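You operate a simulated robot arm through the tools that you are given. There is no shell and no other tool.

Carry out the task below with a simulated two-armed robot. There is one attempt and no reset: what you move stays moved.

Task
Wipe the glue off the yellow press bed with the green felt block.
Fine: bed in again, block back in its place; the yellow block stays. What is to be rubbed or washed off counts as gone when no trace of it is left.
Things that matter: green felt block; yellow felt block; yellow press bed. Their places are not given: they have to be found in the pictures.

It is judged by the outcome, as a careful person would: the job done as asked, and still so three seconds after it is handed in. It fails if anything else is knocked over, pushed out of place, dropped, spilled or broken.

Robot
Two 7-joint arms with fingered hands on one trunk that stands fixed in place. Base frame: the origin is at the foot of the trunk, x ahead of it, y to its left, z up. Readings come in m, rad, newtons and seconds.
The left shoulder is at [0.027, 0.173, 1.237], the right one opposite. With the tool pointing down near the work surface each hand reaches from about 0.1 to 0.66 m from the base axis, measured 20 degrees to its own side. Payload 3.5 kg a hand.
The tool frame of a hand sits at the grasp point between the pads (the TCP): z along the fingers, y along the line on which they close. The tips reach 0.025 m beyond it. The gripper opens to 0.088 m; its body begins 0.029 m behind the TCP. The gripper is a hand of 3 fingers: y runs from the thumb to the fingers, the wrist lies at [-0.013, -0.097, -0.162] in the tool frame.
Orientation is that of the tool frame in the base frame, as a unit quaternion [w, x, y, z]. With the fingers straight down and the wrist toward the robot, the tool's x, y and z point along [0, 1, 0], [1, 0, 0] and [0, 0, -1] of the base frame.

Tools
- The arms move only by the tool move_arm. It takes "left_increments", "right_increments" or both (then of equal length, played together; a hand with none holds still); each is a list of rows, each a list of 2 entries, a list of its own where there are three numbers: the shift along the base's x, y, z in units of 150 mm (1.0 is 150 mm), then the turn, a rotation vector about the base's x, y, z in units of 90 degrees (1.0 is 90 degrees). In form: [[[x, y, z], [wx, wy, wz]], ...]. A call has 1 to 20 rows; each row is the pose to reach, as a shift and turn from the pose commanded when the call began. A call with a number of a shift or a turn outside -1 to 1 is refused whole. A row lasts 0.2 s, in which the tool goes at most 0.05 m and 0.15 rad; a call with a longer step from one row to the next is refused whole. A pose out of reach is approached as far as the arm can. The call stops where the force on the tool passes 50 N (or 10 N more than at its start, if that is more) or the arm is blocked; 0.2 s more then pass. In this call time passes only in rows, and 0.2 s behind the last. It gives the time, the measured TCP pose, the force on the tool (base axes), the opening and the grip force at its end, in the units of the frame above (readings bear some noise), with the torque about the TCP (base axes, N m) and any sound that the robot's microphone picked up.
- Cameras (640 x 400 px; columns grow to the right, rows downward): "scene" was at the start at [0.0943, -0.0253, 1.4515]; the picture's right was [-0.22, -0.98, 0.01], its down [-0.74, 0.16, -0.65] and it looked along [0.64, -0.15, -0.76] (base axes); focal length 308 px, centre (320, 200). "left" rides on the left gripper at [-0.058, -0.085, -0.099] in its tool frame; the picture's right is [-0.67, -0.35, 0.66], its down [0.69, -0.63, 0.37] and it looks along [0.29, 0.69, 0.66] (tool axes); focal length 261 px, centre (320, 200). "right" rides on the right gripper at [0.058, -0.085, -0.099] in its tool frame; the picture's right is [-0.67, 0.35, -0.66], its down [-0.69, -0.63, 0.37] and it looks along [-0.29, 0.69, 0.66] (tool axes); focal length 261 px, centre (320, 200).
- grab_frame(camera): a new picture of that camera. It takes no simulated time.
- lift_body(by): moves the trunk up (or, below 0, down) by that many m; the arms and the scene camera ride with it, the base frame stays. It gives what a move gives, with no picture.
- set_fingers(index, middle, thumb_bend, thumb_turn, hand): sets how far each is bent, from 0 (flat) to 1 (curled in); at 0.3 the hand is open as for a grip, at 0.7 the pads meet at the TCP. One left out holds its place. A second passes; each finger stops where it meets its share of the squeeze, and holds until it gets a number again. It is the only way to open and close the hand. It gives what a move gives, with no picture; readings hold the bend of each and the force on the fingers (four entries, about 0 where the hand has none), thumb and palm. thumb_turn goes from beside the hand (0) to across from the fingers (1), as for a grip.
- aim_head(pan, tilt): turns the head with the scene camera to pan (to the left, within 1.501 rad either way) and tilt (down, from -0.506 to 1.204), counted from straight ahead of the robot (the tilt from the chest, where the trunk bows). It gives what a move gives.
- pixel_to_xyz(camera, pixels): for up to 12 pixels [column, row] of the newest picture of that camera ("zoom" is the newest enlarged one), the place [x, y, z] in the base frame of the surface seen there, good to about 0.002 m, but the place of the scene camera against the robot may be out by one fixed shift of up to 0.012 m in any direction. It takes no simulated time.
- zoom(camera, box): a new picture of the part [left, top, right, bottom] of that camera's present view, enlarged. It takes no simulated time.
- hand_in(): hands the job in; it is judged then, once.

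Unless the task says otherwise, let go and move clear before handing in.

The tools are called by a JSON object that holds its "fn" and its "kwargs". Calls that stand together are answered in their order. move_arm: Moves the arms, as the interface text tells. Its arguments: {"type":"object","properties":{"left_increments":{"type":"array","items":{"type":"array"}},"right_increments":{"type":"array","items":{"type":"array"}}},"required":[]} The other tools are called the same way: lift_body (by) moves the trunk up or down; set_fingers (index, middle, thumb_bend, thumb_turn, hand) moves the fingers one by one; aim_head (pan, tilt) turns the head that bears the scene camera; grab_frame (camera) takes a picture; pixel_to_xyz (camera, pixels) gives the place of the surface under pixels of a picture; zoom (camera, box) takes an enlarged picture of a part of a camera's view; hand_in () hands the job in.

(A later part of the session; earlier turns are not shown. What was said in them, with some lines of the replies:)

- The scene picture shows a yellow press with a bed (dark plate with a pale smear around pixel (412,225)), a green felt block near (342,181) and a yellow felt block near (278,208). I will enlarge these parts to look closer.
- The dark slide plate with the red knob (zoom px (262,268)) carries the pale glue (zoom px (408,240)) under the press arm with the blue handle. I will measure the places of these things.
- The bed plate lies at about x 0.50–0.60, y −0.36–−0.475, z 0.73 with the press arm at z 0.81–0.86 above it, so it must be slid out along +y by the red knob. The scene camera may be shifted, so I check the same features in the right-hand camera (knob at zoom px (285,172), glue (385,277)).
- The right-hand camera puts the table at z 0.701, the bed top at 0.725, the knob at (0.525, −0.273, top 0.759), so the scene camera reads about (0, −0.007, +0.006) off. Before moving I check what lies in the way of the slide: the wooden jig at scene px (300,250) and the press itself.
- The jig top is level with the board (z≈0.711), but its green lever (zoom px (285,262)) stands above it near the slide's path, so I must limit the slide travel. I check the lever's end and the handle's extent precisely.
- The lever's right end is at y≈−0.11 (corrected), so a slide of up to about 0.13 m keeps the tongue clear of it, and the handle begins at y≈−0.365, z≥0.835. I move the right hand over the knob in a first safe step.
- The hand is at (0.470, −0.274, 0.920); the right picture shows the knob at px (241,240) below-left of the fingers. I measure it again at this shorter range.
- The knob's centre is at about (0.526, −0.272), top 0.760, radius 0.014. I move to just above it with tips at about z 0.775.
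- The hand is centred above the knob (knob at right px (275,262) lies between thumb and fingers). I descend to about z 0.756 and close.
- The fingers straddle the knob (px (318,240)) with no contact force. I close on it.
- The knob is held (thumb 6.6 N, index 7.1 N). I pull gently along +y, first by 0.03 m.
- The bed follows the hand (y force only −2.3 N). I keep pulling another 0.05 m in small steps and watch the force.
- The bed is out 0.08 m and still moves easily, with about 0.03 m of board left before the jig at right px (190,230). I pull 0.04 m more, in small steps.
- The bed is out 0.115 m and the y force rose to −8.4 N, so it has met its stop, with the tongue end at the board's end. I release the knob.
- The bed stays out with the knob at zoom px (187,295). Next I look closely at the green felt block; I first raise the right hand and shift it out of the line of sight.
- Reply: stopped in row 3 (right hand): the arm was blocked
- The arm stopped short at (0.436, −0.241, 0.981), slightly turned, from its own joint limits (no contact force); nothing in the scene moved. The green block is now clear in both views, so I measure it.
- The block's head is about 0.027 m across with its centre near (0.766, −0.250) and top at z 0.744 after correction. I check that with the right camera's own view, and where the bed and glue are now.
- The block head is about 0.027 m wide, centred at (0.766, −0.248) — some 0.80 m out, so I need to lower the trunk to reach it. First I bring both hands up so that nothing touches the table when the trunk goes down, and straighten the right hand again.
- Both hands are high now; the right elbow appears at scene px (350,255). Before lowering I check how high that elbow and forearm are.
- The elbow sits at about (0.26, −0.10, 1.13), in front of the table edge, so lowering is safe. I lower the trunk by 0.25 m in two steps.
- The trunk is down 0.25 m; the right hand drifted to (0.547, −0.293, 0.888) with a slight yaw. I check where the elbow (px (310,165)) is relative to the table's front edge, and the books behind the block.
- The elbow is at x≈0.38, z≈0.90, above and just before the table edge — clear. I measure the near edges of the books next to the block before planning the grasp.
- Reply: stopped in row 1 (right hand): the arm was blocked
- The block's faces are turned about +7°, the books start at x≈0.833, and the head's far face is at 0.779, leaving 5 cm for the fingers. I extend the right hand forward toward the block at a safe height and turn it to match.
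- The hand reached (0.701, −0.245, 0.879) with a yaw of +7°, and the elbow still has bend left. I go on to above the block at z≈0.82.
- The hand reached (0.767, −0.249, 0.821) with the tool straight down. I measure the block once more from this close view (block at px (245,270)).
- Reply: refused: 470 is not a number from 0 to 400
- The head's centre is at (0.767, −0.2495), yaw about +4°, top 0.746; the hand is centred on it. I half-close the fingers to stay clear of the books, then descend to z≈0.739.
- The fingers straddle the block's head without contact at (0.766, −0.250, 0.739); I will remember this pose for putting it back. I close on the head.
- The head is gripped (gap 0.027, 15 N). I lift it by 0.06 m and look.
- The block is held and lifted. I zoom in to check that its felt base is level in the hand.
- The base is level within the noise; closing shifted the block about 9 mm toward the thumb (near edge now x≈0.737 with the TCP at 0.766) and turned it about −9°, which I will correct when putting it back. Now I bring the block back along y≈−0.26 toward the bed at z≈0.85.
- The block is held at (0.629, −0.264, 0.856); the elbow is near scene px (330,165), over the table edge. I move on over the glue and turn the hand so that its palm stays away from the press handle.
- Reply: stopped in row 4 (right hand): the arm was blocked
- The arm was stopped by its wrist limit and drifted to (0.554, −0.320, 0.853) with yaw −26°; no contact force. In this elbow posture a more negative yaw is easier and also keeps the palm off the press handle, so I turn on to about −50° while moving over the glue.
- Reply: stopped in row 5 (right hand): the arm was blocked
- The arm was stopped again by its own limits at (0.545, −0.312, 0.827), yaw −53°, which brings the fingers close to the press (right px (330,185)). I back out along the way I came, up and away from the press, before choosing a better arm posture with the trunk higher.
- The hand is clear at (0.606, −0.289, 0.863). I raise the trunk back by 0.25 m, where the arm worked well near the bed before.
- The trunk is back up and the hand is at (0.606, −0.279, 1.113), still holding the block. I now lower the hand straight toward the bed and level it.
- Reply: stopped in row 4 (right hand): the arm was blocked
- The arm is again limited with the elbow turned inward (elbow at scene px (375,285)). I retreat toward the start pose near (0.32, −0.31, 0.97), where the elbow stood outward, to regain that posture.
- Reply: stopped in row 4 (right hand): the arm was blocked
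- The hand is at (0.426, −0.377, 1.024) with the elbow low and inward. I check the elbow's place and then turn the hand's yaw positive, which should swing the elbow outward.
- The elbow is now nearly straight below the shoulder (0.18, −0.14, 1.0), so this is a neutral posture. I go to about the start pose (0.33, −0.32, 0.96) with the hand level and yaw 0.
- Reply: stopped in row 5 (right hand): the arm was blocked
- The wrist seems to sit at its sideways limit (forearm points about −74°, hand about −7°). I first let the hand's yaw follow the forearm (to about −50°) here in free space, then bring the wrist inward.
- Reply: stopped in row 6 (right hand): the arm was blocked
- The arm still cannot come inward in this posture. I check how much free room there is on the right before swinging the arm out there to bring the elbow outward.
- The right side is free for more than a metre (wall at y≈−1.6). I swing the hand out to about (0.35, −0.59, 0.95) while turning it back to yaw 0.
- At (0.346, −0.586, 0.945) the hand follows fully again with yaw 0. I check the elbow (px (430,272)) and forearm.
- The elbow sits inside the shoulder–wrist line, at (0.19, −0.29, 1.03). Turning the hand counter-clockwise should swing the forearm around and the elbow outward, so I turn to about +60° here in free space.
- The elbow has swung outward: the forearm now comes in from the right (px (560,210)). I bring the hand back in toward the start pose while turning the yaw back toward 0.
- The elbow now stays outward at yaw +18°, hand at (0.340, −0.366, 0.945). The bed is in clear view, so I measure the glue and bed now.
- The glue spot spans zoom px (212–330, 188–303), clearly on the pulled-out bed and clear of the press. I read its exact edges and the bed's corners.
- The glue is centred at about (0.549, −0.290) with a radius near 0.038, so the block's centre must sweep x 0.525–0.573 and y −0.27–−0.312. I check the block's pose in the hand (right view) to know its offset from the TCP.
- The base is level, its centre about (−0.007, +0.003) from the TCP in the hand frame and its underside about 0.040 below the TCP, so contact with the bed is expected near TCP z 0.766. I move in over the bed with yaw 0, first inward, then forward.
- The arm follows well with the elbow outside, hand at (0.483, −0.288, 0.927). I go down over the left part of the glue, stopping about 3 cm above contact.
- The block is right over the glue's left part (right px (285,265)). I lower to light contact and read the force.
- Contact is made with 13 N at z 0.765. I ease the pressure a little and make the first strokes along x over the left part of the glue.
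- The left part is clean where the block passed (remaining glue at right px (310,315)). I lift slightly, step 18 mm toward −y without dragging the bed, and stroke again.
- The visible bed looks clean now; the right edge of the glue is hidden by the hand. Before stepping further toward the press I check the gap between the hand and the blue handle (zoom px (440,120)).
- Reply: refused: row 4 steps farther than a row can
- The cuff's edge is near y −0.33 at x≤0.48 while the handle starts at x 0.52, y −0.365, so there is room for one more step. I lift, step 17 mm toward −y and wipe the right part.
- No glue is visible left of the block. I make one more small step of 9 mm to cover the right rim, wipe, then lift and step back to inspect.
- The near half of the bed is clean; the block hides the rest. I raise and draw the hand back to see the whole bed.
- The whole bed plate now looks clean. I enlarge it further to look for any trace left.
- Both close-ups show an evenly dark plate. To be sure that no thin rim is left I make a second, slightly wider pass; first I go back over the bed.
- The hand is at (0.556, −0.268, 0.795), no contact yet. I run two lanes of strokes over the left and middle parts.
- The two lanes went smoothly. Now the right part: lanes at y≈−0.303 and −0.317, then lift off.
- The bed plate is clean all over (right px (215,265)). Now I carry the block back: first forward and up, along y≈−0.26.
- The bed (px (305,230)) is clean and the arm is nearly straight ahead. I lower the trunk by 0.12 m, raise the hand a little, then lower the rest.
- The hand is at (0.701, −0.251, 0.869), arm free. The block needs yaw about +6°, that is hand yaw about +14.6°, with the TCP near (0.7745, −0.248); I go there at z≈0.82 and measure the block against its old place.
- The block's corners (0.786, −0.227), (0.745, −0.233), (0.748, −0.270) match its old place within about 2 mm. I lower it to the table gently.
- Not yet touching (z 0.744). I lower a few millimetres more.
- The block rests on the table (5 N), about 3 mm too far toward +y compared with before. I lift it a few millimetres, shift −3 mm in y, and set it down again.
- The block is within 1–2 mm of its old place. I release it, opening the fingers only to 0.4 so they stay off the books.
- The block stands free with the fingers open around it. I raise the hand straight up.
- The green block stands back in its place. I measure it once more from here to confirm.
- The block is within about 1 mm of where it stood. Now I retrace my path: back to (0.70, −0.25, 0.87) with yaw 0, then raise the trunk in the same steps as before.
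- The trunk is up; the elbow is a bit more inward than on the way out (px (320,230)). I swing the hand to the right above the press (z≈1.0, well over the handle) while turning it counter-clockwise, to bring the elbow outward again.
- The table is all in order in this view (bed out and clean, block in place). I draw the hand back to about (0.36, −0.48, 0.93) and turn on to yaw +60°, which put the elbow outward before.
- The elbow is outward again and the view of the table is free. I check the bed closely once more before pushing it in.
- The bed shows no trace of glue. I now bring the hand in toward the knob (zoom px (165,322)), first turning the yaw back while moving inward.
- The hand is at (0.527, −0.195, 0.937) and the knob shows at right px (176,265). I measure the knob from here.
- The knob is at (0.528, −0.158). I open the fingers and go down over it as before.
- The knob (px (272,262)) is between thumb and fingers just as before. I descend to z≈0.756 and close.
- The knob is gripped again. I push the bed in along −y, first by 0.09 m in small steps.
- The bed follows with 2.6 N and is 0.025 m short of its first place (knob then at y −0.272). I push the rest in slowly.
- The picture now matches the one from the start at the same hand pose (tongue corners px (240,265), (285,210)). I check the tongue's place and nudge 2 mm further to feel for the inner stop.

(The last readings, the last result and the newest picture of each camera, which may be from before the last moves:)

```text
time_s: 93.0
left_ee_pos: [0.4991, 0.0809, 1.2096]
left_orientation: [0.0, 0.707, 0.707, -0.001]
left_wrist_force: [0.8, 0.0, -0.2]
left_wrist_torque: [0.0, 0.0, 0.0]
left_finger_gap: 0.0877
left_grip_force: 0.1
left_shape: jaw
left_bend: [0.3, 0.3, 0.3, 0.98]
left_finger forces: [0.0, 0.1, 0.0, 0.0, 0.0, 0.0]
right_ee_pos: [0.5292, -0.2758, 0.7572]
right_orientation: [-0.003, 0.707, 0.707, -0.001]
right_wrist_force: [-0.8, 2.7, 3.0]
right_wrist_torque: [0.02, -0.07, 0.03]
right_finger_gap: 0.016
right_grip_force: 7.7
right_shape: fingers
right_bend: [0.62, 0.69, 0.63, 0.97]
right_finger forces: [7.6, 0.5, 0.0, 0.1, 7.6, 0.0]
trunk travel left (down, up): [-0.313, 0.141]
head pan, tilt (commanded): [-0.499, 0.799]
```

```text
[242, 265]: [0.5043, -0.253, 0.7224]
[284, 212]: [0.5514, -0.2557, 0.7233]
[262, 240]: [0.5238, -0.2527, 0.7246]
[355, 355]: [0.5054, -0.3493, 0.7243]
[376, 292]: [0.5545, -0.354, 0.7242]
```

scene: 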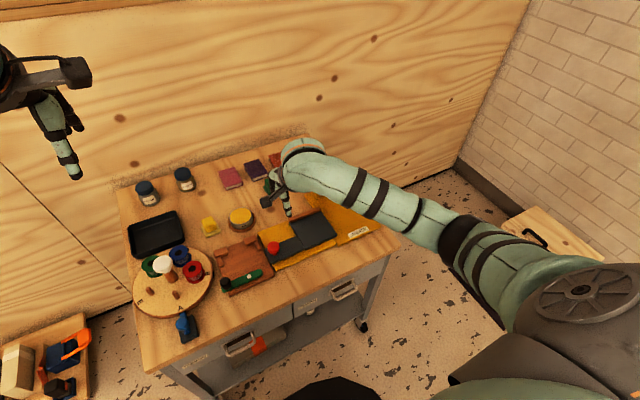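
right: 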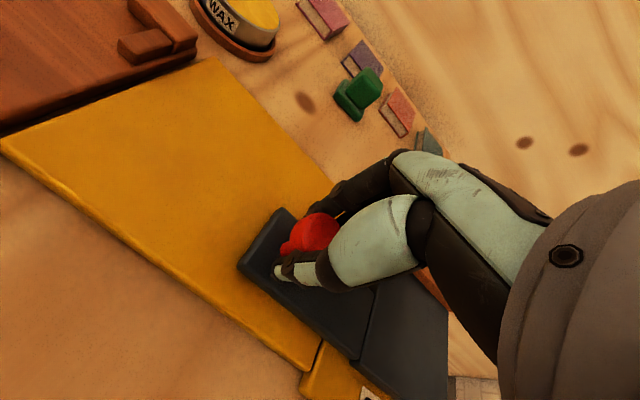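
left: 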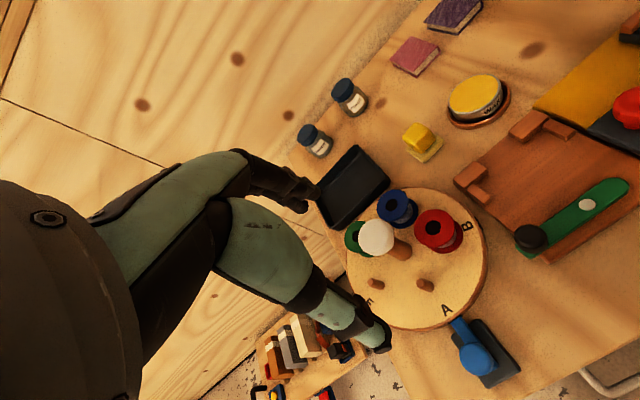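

The tongue end is at y≈−0.2535, practically where it was (−0.2525), with only sliding friction so far. I nudge 3 mm more to see whether there is a stop.

{"fn": "move_arm", "kwargs": {"right_increments": [[[0, -0.01, 0], [0, 0, 0]], [[0, -0.02, 0], [0, 0, 0]]]}}

{"fn": "grab_frame", "kwargs": {"camera": "right"}}

{"fn": "pixel_to_xyz", "kwargs": {"camera": "right", "pixels": [[242, 265], [284, 212], [262, 240], [355, 355], [376, 292], [300, 365], [322, 342]]}}

```text
time_s: 93.6
left_ee_pos: [0.499, 0.0819, 1.2089]
left_orientation: [0.0, 0.707, 0.707, -0.001]
left_wrist_force: [0.3, 0.3, 0.0]
left_wrist_torque: [0.02, -0.01, -0.01]
left_finger_gap: 0.0877
left_grip_force: 0.1
left_shape: jaw
left_bend: [0.3, 0.3, 0.3, 0.98]
left_finger forces: [0.1, 0.0, 0.0, 0.0, 0.0, 0.0]
right_ee_pos: [0.5286, -0.2766, 0.7566]
right_orientation: [-0.002, 0.706, 0.708, -0.002]
right_wrist_force: [-0.7, 10.5, 0.8]
right_wrist_torque: [0.07, -0.02, 0.05]
right_finger_gap: 0.0166
right_grip_force: 7.5
right_shape: fingers
right_bend: [0.62, 0.7, 0.63, 0.96]
right_finger forces: [8.6, 0.0, 0.0, 0.0, 7.3, 0.1]
trunk travel left (down, up): [-0.313, 0.141]
head pan, tilt (commanded): [-0.499, 0.799]
```

```text
taken
```

right: 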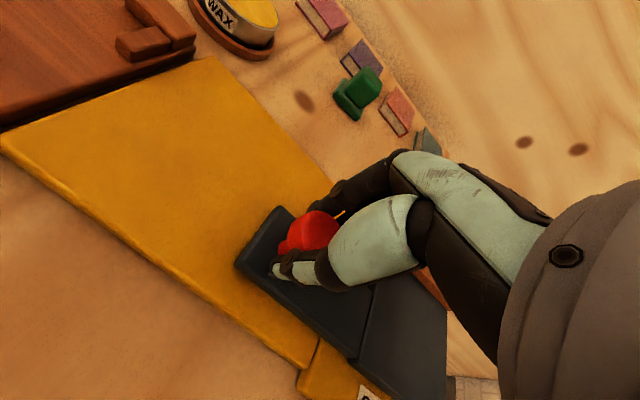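

```text
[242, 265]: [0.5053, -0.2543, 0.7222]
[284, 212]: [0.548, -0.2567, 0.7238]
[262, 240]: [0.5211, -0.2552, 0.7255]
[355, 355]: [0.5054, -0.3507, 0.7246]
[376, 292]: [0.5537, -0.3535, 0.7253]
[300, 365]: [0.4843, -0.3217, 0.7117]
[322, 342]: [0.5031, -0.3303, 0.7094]
```

The y force rose to 10.5 N: the bed is home against its inner stop. I let go of the knob and rise straight up.

{"fn": "set_fingers", "kwargs": {"hand": "right", "index": 0.3, "middle": 0.3, "thumb_bend": 0.3}}

{"fn": "move_arm", "kwargs": {"right_increments": [[[0, 0, 0.15], [0, 0, 0]], [[0, 0, 0.35], [0, 0, 0]], [[0, 0, 0.6], [0, 0, 0]], [[0, 0, 0.9], [0, 0, 0]]]}}

{"fn": "move_arm", "kwargs": {"right_increments": [[[-0.2, -0.02, 0.1], [0, 0, 0]], [[-0.45, -0.06, 0.2], [0, 0, 0]], [[-0.7, -0.1, 0.3], [0, 0, 0]], [[-0.98, -0.15, 0.35], [0, 0, 0]]]}}

{"fn": "grab_frame", "kwargs": {"camera": "scene"}}

{"fn": "grab_frame", "kwargs": {"camera": "right"}}

```text
time_s: 94.6
left_ee_pos: [0.4995, 0.0799, 1.2083]
left_orientation: [0.0, 0.707, 0.707, -0.001]
left_wrist_force: [0.0, -0.6, -0.1]
left_wrist_torque: [0.01, -0.01, 0.0]
left_finger_gap: 0.0879
left_grip_force: 0.0
left_shape: jaw
left_bend: [0.3, 0.3, 0.3, 0.98]
left_finger forces: [0.0, 0.0, 0.1, 0.0, 0.0, 0.0]
right_ee_pos: [0.5289, -0.2789, 0.7563]
right_orientation: [-0.003, 0.706, 0.708, -0.001]
right_wrist_force: [0.0, 0.3, -0.4]
right_wrist_torque: [-0.04, 0.01, 0.0]
right_finger_gap: 0.0844
right_grip_force: 0.0
right_shape: fingers
right_bend: [0.3, 0.3, 0.3, 0.97]
right_finger forces: [0.0, 0.0, 0.0, 0.1, 0.0, 0.0]
trunk travel left (down, up): [-0.313, 0.141]
head pan, tilt (commanded): [-0.499, 0.799]
```

```text
time_s: 95.6
left_ee_pos: [0.4989, 0.0798, 1.2095]
left_orientation: [0.0, 0.707, 0.707, 0.0]
left_wrist_force: [0.0, 0.1, 0.0]
left_wrist_torque: [-0.01, -0.01, 0.0]
left_finger_gap: 0.0877
left_grip_force: 0.1
left_shape: jaw
left_bend: [0.3, 0.3, 0.3, 0.98]
left_finger forces: [0.0, 0.0, 0.0, 0.0, 0.1, 0.1]
right_ee_pos: [0.5285, -0.2778, 0.8912]
right_orientation: [-0.003, 0.707, 0.707, -0.001]
right_wrist_force: [0.0, 0.2, 0.2]
right_wrist_torque: [-0.02, -0.02, -0.01]
right_finger_gap: 0.0848
right_grip_force: 0.1
right_shape: fingers
right_bend: [0.3, 0.3, 0.3, 0.97]
right_finger forces: [0.0, 0.0, 0.1, 0.0, 0.1, 0.0]
trunk travel left (down, up): [-0.313, 0.141]
head pan, tilt (commanded): [-0.499, 0.799]
```

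```text
time_s: 96.6
left_ee_pos: [0.4984, 0.0798, 1.2093]
left_orientation: [0.001, 0.707, 0.707, 0.001]
left_wrist_force: [0.4, 0.0, 0.2]
left_wrist_torque: [0.0, -0.02, 0.01]
left_finger_gap: 0.0877
left_grip_force: 0.1
left_shape: jaw
left_bend: [0.3, 0.3, 0.3, 0.98]
left_finger forces: [0.0, 0.0, 0.0, 0.0, 0.0, 0.0]
right_ee_pos: [0.3809, -0.2995, 0.9444]
right_orientation: [-0.002, 0.706, 0.708, -0.001]
right_wrist_force: [0.0, -1.1, 0.1]
right_wrist_torque: [-0.01, 0.04, 0.01]
right_finger_gap: 0.0845
right_grip_force: 0.0
right_shape: fingers
right_bend: [0.3, 0.3, 0.3, 0.97]
right_finger forces: [0.1, 0.0, 0.0, 0.1, 0.0, 0.0]
trunk travel left (down, up): [-0.313, 0.141]
head pan, tilt (commanded): [-0.499, 0.799]
```

```text
taken
```

scene: 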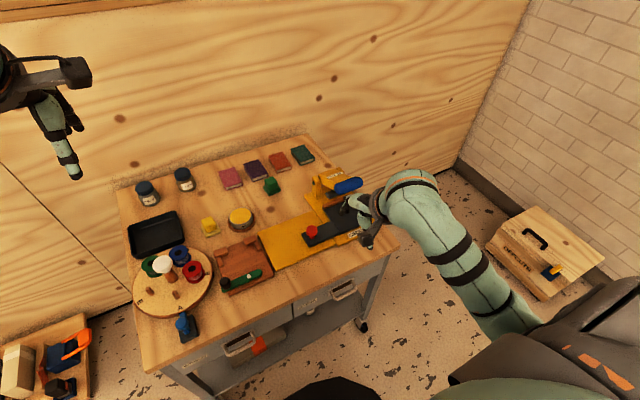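

```text
taken
```

right: 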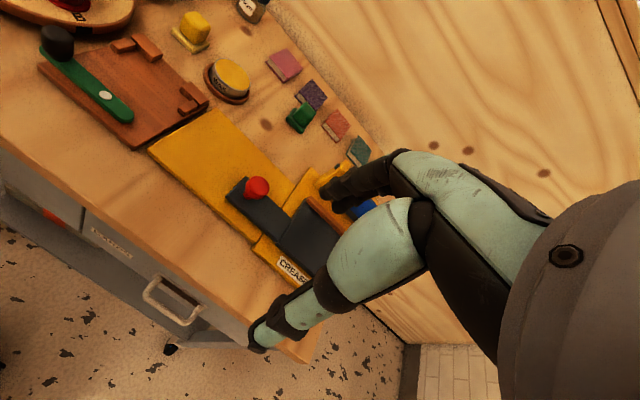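

The bed is in and the hand is clear. I draw the right hand back to about its start pose and take a last look at the press and block.

{"fn": "move_arm", "kwargs": {"right_increments": [[[-0.2, -0.1, 0.05], [0, 0, 0.02]], [[-0.38, -0.3, 0.12], [0, 0, 0.05]], [[-0.4, -0.55, 0.12], [0, 0, 0.1]]]}}

{"fn": "zoom", "kwargs": {"camera": "scene", "box": [240, 150, 400, 270]}}

{"fn": "zoom", "kwargs": {"camera": "scene", "box": [110, 130, 310, 280]}}

{"fn": "zoom", "kwargs": {"camera": "right", "box": [160, 60, 400, 280]}}

```text
time_s: 97.4
left_ee_pos: [0.4989, 0.0798, 1.2099]
left_orientation: [0.0, 0.707, 0.707, 0.0]
left_wrist_force: [-0.2, 0.0, -0.1]
left_wrist_torque: [-0.01, 0.0, 0.04]
left_finger_gap: 0.0874
left_grip_force: 0.0
left_shape: jaw
left_bend: [0.3, 0.3, 0.3, 0.98]
left_finger forces: [0.1, 0.0, 0.0, 0.0, 0.1, 0.0]
right_ee_pos: [0.3196, -0.3833, 0.9609]
right_orientation: [-0.002, 0.648, 0.761, -0.001]
right_wrist_force: [0.6, -0.1, 0.4]
right_wrist_torque: [0.02, 0.0, -0.04]
right_finger_gap: 0.0845
right_grip_force: 0.1
right_shape: fingers
right_bend: [0.3, 0.3, 0.3, 0.97]
right_finger forces: [0.1, 0.0, 0.0, 0.0, 0.0, 0.0]
trunk travel left (down, up): [-0.313, 0.141]
head pan, tilt (commanded): [-0.499, 0.799]
```

```text
3.33 times, centred on (320, 210) of scene
```

zoom: 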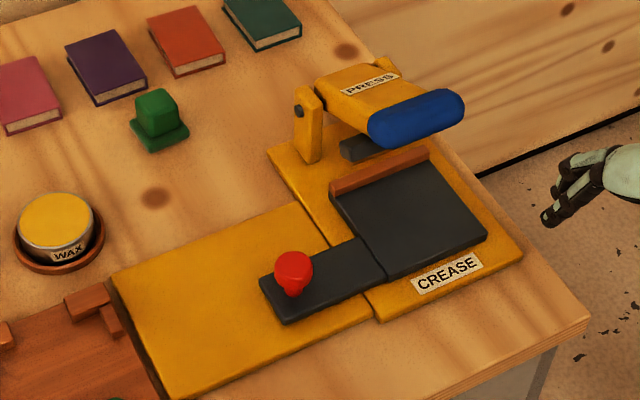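

```text
2.67 times, centred on (210, 205) of scene
```

zoom: 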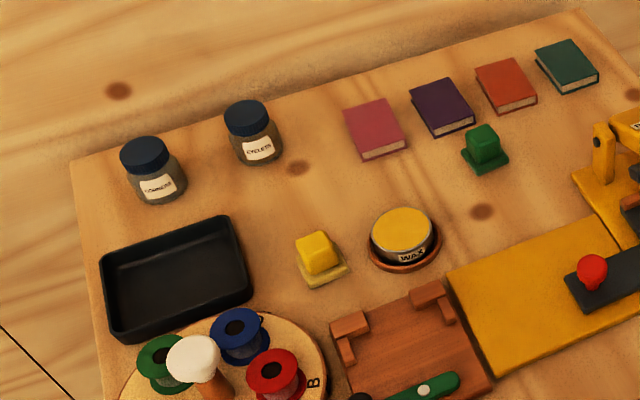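

```text
1.82 times, centred on (280, 170) of right
```

zoom: 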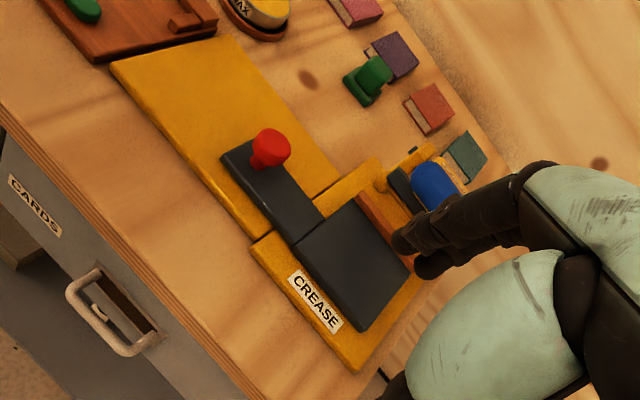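

The last pictures show the bed plate pushed in and clean (zoom px (410,220)). The green block is back in its place (px (158,120)), the yellow block and everything else is untouched, and both hands are clear. I hand the job in.

{"fn": "hand_in", "kwargs": {}}

```text
The job is handed in.
```

The glue is wiped off the yellow press bed, and close-up pictures of the plate show no trace left. I pulled the bed out to wipe it, went over it with the green felt block twice, and pushed it back in until it met its stop.

- **Green block:** it is back in its place, within about 1–2 mm of where it stood.
- **Yellow block:** I did not touch it.
- **Everything else:** nothing was knocked over or moved, and both hands were clear when I handed in.
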